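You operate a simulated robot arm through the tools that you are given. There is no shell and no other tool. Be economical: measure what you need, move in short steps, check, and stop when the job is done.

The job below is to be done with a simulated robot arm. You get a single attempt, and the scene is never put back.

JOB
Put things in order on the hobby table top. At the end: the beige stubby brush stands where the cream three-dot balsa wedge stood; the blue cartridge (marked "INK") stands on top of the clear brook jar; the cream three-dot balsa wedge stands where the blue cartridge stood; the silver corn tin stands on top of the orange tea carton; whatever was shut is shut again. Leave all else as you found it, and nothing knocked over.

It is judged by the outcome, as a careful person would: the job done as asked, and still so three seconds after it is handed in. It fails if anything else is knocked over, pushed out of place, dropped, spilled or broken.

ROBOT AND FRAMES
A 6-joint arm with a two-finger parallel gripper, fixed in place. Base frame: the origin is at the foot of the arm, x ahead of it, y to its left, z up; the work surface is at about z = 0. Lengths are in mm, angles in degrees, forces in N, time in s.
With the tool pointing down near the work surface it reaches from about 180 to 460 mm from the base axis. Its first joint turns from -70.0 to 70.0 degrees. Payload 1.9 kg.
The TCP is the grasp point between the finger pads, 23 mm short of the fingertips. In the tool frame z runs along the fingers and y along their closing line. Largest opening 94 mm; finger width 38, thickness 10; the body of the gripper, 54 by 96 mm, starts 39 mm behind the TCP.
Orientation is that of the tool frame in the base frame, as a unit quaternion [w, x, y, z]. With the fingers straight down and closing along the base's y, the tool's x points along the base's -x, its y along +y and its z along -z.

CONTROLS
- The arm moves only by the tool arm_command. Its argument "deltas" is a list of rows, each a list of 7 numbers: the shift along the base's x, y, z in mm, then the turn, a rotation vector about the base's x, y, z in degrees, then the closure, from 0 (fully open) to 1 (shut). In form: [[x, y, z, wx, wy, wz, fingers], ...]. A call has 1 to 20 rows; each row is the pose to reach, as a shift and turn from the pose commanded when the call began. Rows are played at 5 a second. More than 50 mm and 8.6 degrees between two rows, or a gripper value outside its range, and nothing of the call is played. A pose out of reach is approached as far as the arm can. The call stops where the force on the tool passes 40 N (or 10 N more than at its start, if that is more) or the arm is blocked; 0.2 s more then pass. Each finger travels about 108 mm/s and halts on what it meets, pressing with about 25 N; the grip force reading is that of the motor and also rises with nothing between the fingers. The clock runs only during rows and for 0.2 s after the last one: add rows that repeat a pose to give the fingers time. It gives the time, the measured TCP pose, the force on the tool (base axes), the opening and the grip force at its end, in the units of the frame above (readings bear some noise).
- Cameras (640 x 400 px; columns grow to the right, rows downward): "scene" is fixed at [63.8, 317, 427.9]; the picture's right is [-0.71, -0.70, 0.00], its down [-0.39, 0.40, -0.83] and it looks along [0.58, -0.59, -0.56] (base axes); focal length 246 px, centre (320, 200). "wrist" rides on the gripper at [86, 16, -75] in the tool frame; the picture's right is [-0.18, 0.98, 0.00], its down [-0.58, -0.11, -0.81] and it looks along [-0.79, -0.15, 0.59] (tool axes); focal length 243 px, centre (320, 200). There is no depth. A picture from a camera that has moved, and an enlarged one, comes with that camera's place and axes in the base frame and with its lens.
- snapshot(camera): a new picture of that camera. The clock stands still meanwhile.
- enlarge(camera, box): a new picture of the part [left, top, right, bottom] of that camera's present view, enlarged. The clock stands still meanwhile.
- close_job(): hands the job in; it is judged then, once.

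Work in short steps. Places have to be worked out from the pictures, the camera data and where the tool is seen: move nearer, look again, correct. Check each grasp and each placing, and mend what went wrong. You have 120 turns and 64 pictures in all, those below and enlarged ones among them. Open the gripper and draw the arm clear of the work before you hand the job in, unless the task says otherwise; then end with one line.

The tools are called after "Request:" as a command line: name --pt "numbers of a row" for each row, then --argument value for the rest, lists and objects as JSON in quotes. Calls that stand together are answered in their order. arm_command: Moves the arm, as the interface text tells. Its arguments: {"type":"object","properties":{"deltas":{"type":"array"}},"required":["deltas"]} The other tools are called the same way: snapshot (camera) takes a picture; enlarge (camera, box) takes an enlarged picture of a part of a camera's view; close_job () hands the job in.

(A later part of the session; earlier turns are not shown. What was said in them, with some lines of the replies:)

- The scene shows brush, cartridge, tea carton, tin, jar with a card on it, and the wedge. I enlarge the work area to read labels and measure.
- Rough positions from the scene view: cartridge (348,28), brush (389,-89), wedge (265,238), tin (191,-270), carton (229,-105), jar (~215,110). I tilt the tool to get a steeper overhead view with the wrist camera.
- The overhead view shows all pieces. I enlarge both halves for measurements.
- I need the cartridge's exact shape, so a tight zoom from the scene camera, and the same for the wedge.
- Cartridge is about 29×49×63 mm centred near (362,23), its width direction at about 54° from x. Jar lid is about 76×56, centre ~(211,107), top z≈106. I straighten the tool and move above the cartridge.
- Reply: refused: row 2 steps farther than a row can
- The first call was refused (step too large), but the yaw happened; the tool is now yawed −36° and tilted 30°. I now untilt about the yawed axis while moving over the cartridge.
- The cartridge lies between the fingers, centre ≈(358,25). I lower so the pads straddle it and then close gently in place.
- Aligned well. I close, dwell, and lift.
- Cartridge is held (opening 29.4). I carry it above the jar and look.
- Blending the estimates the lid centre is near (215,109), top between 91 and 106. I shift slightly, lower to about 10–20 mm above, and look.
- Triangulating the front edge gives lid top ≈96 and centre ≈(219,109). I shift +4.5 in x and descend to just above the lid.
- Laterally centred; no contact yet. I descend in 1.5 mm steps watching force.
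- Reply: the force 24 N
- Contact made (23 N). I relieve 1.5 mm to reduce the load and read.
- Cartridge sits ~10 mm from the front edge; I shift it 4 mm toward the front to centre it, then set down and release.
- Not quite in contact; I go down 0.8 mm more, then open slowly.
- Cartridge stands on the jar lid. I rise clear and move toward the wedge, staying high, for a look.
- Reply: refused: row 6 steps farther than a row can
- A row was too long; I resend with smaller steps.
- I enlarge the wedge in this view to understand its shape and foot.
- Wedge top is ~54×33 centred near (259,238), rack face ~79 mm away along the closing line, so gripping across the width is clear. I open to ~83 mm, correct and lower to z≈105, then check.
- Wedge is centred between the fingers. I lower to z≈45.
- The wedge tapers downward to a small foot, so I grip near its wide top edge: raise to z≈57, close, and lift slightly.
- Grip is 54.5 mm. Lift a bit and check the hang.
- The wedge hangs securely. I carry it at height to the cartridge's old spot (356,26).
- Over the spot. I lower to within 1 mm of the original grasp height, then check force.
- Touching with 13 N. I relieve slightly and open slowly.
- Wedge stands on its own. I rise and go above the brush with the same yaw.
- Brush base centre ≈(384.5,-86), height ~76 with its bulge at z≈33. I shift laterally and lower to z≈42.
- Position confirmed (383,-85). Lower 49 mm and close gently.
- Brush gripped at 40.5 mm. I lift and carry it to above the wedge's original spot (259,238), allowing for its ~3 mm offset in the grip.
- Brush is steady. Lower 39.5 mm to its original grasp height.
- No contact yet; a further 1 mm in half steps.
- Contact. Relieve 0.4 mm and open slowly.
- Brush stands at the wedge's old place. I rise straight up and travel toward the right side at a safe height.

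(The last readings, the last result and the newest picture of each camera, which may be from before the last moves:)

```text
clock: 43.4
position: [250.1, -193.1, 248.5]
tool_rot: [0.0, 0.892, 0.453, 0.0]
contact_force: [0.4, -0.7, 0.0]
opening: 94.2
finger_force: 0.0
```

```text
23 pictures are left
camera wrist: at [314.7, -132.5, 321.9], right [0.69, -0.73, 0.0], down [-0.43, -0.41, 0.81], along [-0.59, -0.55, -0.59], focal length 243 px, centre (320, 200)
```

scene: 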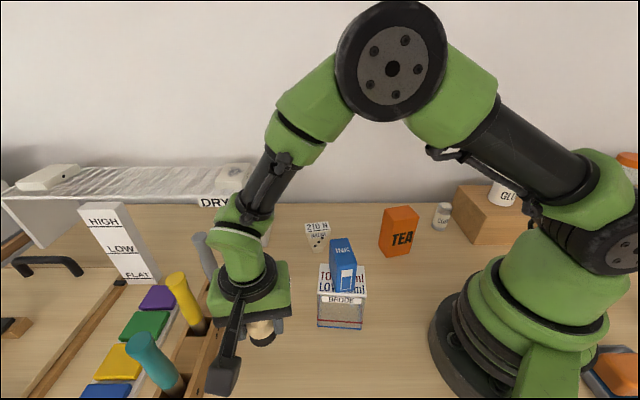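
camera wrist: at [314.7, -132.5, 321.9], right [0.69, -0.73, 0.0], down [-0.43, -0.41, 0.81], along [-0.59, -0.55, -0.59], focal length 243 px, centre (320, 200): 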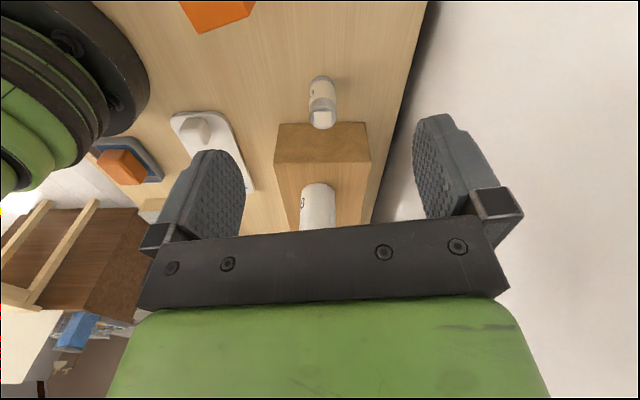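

Clear view of the tin with the block ~50 mm behind; closing line runs parallel to the block face. I move over the tin at z≈165.

Request:
arm_command --pt "-20 -22 -25 0 0 0 0" --pt "-40 -44 -55 0 0 0 0" --pt "-58 -66 -83 0 0 0 0" --pt "-58 -66 -83 0 0 0 0"

Request:
snapshot --camera "wrist"

Request:
enlarge --camera "scene" --box '[360, 150, 500, 270]'

```text
clock: 44.4
position: [192.5, -260.6, 166.6]
tool_rot: [0.001, 0.891, 0.455, 0.001]
contact_force: [0.0, -0.3, 0.5]
opening: 93.9
finger_force: 0.0
```

```text
22 pictures are left
camera wrist: at [255.4, -198.4, 239.8], right [0.69, -0.73, 0.0], down [-0.43, -0.41, 0.81], along [-0.59, -0.55, -0.59], focal length 243 px, centre (320, 200)
```

wrist: 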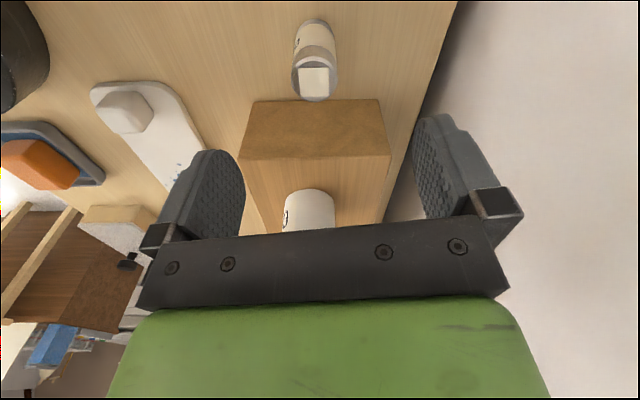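

```text
3.33 times, centred on (430, 210) of scene
camera zoom: at [63.8, 317.0, 427.9], right [-0.71, -0.7, 0.0], down [-0.39, 0.4, -0.83], along [0.58, -0.59, -0.56], focal length 820 px, centre (-47, 167)
```

zoom: 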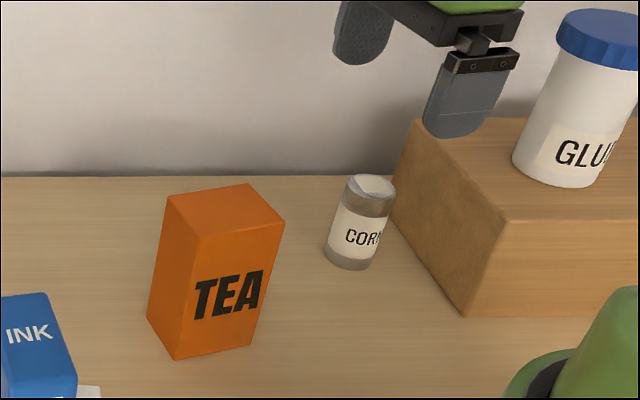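

Tin is ~32 mm dia, ~72 tall at ≈(192.6,-255). I correct and lower to z≈110 for a check.

Request:
arm_command --pt "-0.4 4.5 -25 0 0 0 0" --pt "-0.4 4.5 -55 0 0 0 0" --pt "-0.4 4.5 -55 0 0 0 0"

Request:
snapshot --camera "wrist"

```text
clock: 45.2
position: [192.3, -254.1, 110.9]
tool_rot: [0.001, 0.891, 0.455, 0.001]
contact_force: [-0.8, -0.2, 0.8]
opening: 93.9
finger_force: 0.1
```

```text
20 pictures are left
camera wrist: at [256.3, -192.5, 185.1], right [0.69, -0.73, 0.0], down [-0.43, -0.41, 0.81], along [-0.59, -0.55, -0.59], focal length 243 px, centre (320, 200)
```

wrist: 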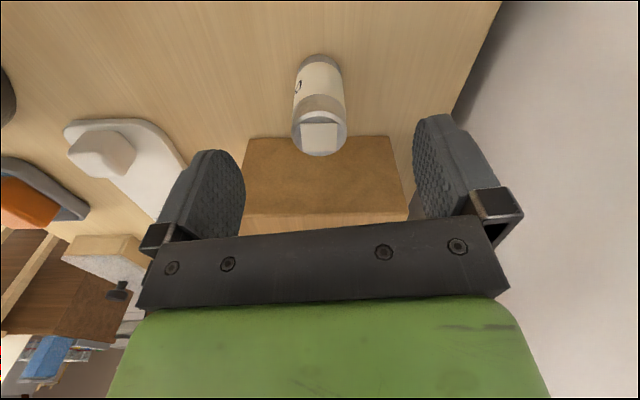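

Tin centre (191,-254), height ≈69. Lower to z≈46 and close gradually.

Request:
arm_command --pt "-1.6 1 -20 0 0 0 0" --pt "-1.6 1 -42 0 0 0 0" --pt "-1.6 1 -64 0 0 0 0" --pt "-1.6 1 -64 0 0 0 0.3" --pt "-1.6 1 -64 0 0 0 0.55" --pt "-1.6 1 -64 0 0 0 1" --pt "-1.6 1 -64 0 0 0 1" --pt "-1.6 1 -64 0 0 0 1"

Request:
snapshot --camera "wrist"

```text
clock: 47.0
position: [189.7, -252.4, 45.8]
tool_rot: [0.001, 0.891, 0.453, 0.0]
contact_force: [-0.3, -0.9, -0.5]
opening: 33.2
finger_force: 25.4
```

```text
19 pictures are left
camera wrist: at [254.8, -192.3, 119.1], right [0.69, -0.73, 0.0], down [-0.43, -0.41, 0.81], along [-0.59, -0.55, -0.59], focal length 243 px, centre (320, 200)
```

wrist: 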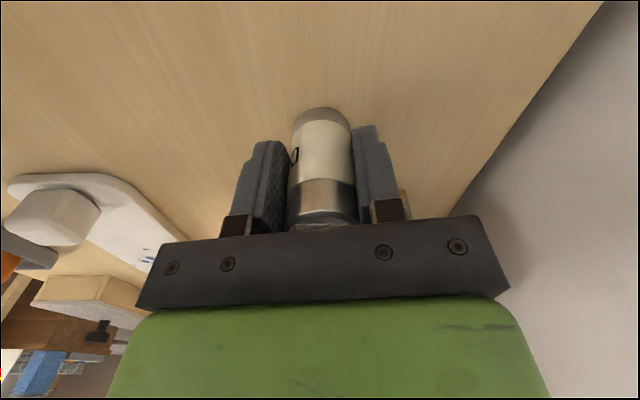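

Tin gripped (33.2 mm). I lift it clear and carry it to near the carton to measure.

Request:
arm_command --pt "0 0 10 0 0 0 1" --pt "0 0 45 0 0 0 1" --pt "0 0 90 0 0 0 1" --pt "0 0 135 0 0 0 1" --pt "5 10 165 0 0 0 1" --pt "15 50 165 0 0 0 1" --pt "25 90 165 0 0 0 1" --pt "35 125 165 0 0 0 1" --pt "35 125 165 0 0 0 1"

Request:
snapshot --camera "wrist"

Request:
snapshot --camera "scene"

```text
clock: 49.0
position: [226.6, -129.0, 209.3]
tool_rot: [0.001, 0.891, 0.454, 0.0]
contact_force: [-0.1, 0.6, -0.4]
opening: 33.3
finger_force: 25.3
```

```text
18 pictures are left
camera wrist: at [291.3, -68.0, 283.5], right [0.69, -0.73, 0.0], down [-0.43, -0.41, 0.81], along [-0.59, -0.55, -0.59], focal length 243 px, centre (320, 200)
```

wrist: 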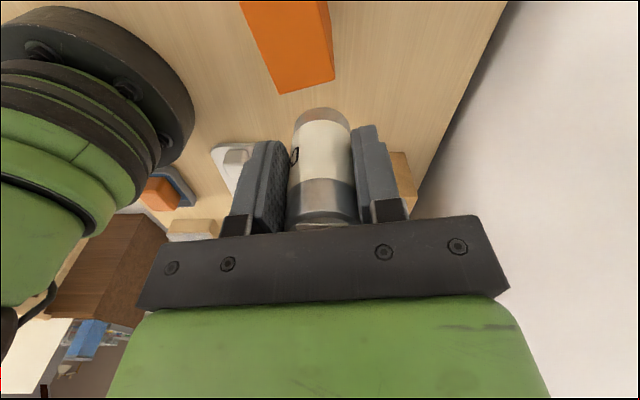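

```text
17 pictures are left
```

scene: 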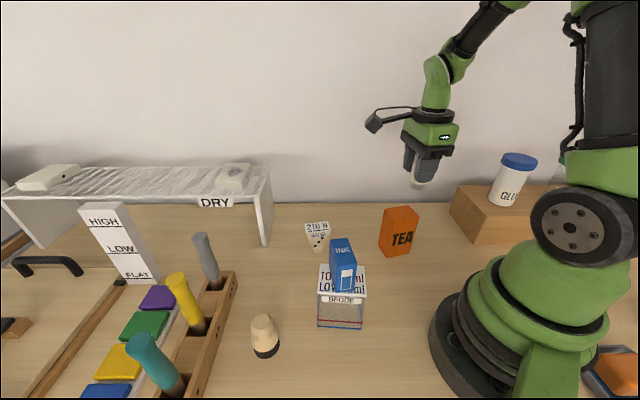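

The carton is at the top edge of the view; I back off diagonally to see its whole top.

Request:
arm_command --pt "25 25 10 0 0 0 1" --pt "50 50 20 0 0 0 1" --pt "50 50 20 0 0 0 1"

Request:
snapshot --camera "wrist"

```text
clock: 49.8
position: [277.6, -79.5, 230.3]
tool_rot: [0.0, 0.892, 0.453, 0.0]
contact_force: [0.8, 0.1, 0.0]
opening: 33.0
finger_force: 25.1
```

```text
16 pictures are left
camera wrist: at [342.3, -18.3, 303.4], right [0.69, -0.73, 0.0], down [-0.43, -0.41, 0.81], along [-0.59, -0.55, -0.59], focal length 243 px, centre (320, 200)
```

wrist: 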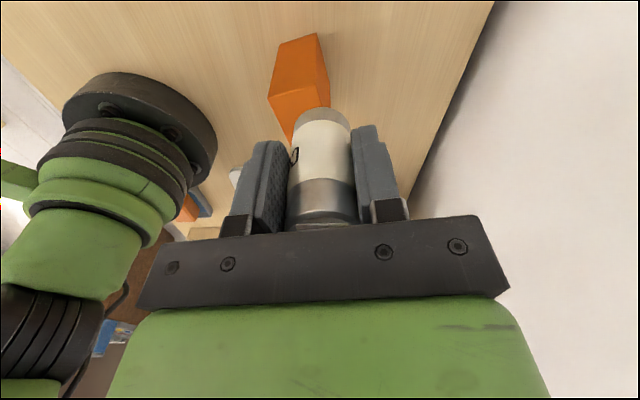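

I enlarge the carton in this view.

Request:
enlarge --camera "wrist" --box '[240, 20, 368, 150]'

Request:
enlarge --camera "scene" --box '[360, 190, 440, 270]'

```text
3.08 times, centred on (304, 85) of wrist
camera zoom: at [342.3, -18.3, 303.4], right [0.69, -0.73, 0.0], down [-0.43, -0.41, 0.81], along [-0.59, -0.55, -0.59], focal length 746 px, centre (369, 554)
```

zoom: 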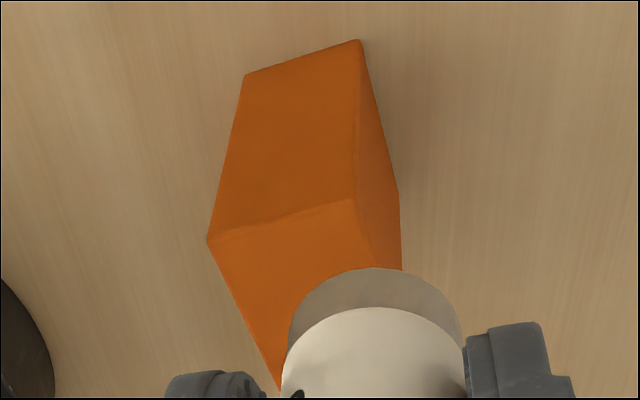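

```text
5.00 times, centred on (400, 230) of scene
camera zoom: at [63.8, 317.0, 427.9], right [-0.71, -0.7, 0.0], down [-0.39, 0.4, -0.83], along [0.58, -0.59, -0.56], focal length 1230 px, centre (-80, 50)
```

zoom: 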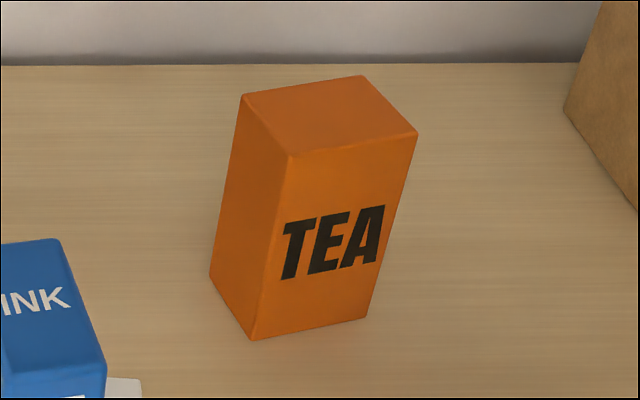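

Carton: base centre ≈(230,-102), ~44×56 mm, top z≈107. I move the tin over it with ~15 mm clearance.

Request:
arm_command --pt "-23 -12 -5 0 0 0 1" --pt "-47 -24.5 -10 0 0 0 1" --pt "-47 -24.5 -35 0 0 0 1" --pt "-47 -24.5 -60 0 0 0 1" --pt "-47 -24.5 -60 0 0 0 1"

Request:
enlarge --camera "scene" --box '[350, 130, 470, 270]'

Request:
snapshot --camera "wrist"

```text
clock: 51.0
position: [230.4, -103.5, 169.6]
tool_rot: [0.0, 0.891, 0.454, 0.0]
contact_force: [0.7, 0.3, -1.5]
opening: 32.9
finger_force: 24.9
```

```text
2.86 times, centred on (410, 200) of scene
camera zoom: at [63.8, 317.0, 427.9], right [-0.71, -0.7, 0.0], down [-0.39, 0.4, -0.83], along [0.58, -0.59, -0.56], focal length 703 px, centre (63, 200)
```

zoom: 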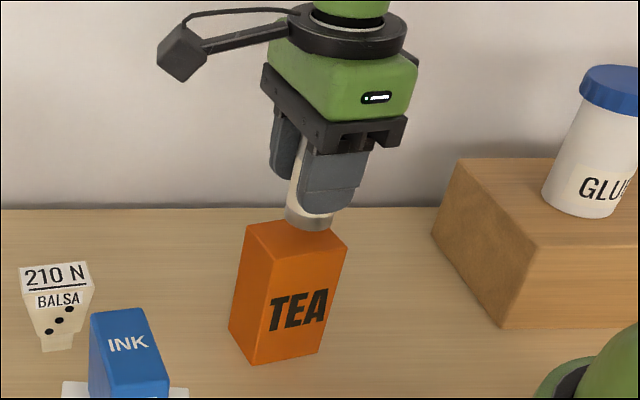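

```text
12 pictures are left
camera wrist: at [294.0, -42.2, 243.7], right [0.69, -0.73, 0.0], down [-0.43, -0.41, 0.81], along [-0.59, -0.55, -0.59], focal length 243 px, centre (320, 200)
```

wrist: 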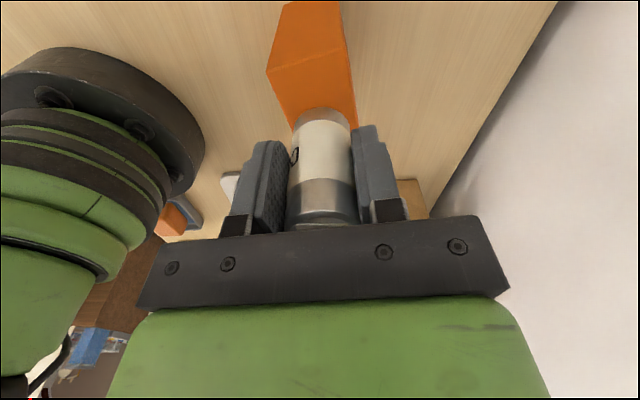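

Tin is over the carton's centre within a couple of mm. I nudge +1.5 mm in x and descend with small final steps.

Request:
arm_command --pt "1.5 0.5 -4 0 0 0 1" --pt "1.5 0.5 -8 0 0 0 1" --pt "1.5 0.5 -11 0 0 0 1" --pt "1.5 0.5 -12.5 0 0 0 1" --pt "1.5 0.5 -14 0 0 0 1" --pt "1.5 0.5 -14 0 0 0 1"

Request:
enlarge --camera "scene" --box '[360, 170, 450, 270]'

```text
clock: 52.4
position: [230.9, -101.7, 156.6]
tool_rot: [0.0, 0.891, 0.454, 0.0]
contact_force: [-0.2, -0.1, -0.7]
opening: 33.2
finger_force: 24.7
```

```text
4.00 times, centred on (405, 220) of scene
camera zoom: at [63.8, 317.0, 427.9], right [-0.71, -0.7, 0.0], down [-0.39, 0.4, -0.83], along [0.58, -0.59, -0.56], focal length 984 px, centre (-20, 120)
```

zoom: 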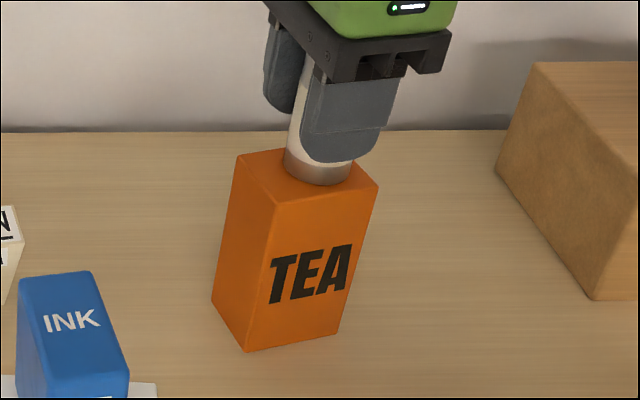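

Nicely inside the carton's top. Continue in 1 mm steps.

Request:
arm_command --pt "0 0 -1 0 0 0 1" --pt "0 0 -2 0 0 0 1" --pt "0 0 -3 0 0 0 1" --pt "0 0 -3 0 0 0 1"

```text
clock: 53.4
position: [230.0, -101.9, 153.0]
tool_rot: [0.002, 0.891, 0.454, 0.001]
contact_force: [0.4, -0.5, 21.7]
opening: 33.0
finger_force: 25.5
```

Contact (22 N). Relieve and read.

Request:
arm_command --pt "0 0 0.8 0 0 0 1" --pt "0 0 0.8 0 0 0 1"

Request:
enlarge --camera "scene" --box '[360, 170, 450, 270]'

```text
clock: 54.0
position: [231.0, -102.7, 153.5]
tool_rot: [0.0, 0.891, 0.454, 0.0]
contact_force: [1.8, -0.2, 5.1]
opening: 33.1
finger_force: 25.1
```

```text
4.00 times, centred on (405, 220) of scene
camera zoom: at [63.8, 317.0, 427.9], right [-0.71, -0.7, 0.0], down [-0.39, 0.4, -0.83], along [0.58, -0.59, -0.56], focal length 984 px, centre (-20, 120)
```

zoom: 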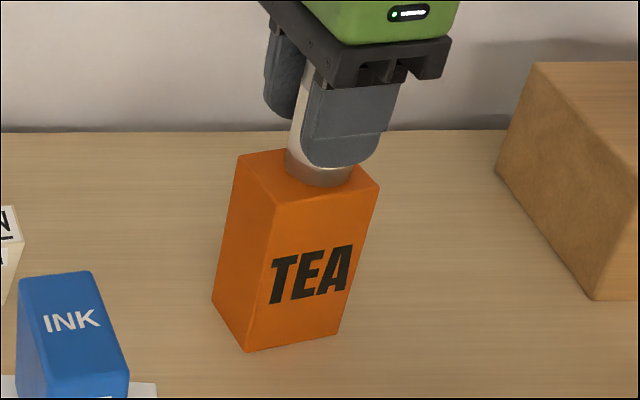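

Slightly off to the right by ~4 mm; I lift 3 mm, shift (+2.7,+2.7), set down again.

Request:
arm_command --pt "0 0 3 0 0 0 1" --pt "2.7 2.7 3 0 0 0 1" --pt "2.7 2.7 3 0 0 0 1" --pt "2.7 2.7 1.5 0 0 0 1" --pt "2.7 2.7 0.3 0 0 0 1" --pt "2.7 2.7 0 0 0 0 1" --pt "2.7 2.7 0 0 0 0 1"

```text
clock: 55.6
position: [232.7, -100.1, 153.4]
tool_rot: [0.001, 0.891, 0.454, 0.0]
contact_force: [-0.2, 0.6, -1.2]
opening: 33.0
finger_force: 25.1
```

Just short of contact. Down 0.5 mm and open slowly.

Request:
arm_command --pt "0 0 -0.5 0 0 0 1" --pt "0 0 -0.5 0 0 0 1" --pt "0 0 -0.5 0 0 0 0.6" --pt "0 0 -0.5 0 0 0 0.5" --pt "0 0 -0.5 0 0 0 0.35" --pt "0 0 -0.5 0 0 0 0.25" --pt "0 0 -0.5 0 0 0 0.25"

Request:
snapshot --camera "wrist"

```text
clock: 57.2
position: [233.6, -101.3, 153.8]
tool_rot: [0.001, 0.891, 0.455, 0.0]
contact_force: [0.3, 0.5, -0.2]
opening: 70.4
finger_force: 0.0
```

```text
9 pictures are left
camera wrist: at [296.6, -39.2, 227.3], right [0.69, -0.73, 0.0], down [-0.43, -0.41, 0.81], along [-0.59, -0.55, -0.59], focal length 243 px, centre (320, 200)
```

wrist: 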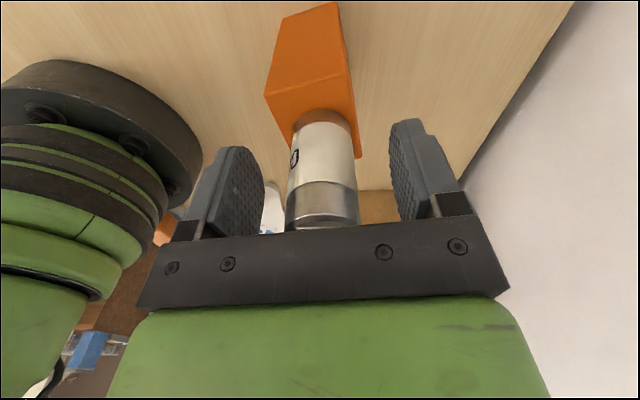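

The tin stands on the carton. I rise straight up and clear of the work.

Request:
arm_command --pt "0 0 25 0 0 0 0.25" --pt "0 0 60 0 0 0 0.25" --pt "0 0 100 0 0 0 0.1" --pt "0 0 140 0 0 0 0" --pt "20 0 150 0 0 0 0" --pt "20 0 150 0 0 0 0" --pt "20 0 150 0 0 0 0" --pt "20 0 150 0 0 0 0"

Request:
snapshot --camera "scene"

Request:
enlarge --camera "scene" --box '[220, 180, 480, 360]'

```text
clock: 59.0
position: [252.8, -101.6, 303.6]
tool_rot: [0.001, 0.891, 0.453, 0.001]
contact_force: [0.5, 0.3, 0.1]
opening: 93.8
finger_force: 0.1
```

```text
8 pictures are left
```

scene: 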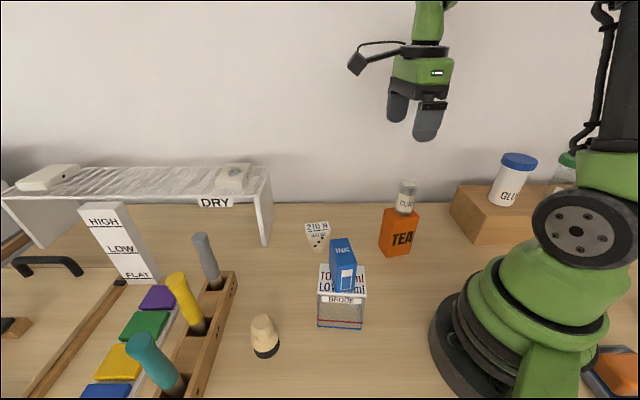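

```text
2.22 times, centred on (350, 270) of scene
camera zoom: at [63.8, 317.0, 427.9], right [-0.71, -0.7, 0.0], down [-0.39, 0.4, -0.83], along [0.58, -0.59, -0.56], focal length 547 px, centre (253, 44)
```

zoom: 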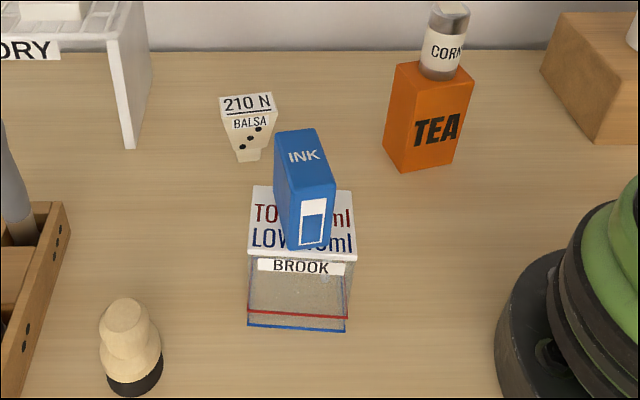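

Everything stands as required: the brush is at the wedge's spot, the wedge at the cartridge's spot, the cartridge on the jar and the tin on the carton. All else is unmoved, nothing was opened, and the arm is clear.

Request:
close_job

```text
The job is handed in.
```

The job is handed in: all four pieces are standing where you asked, nothing had to be opened, and the last pictures showed nothing else moved.
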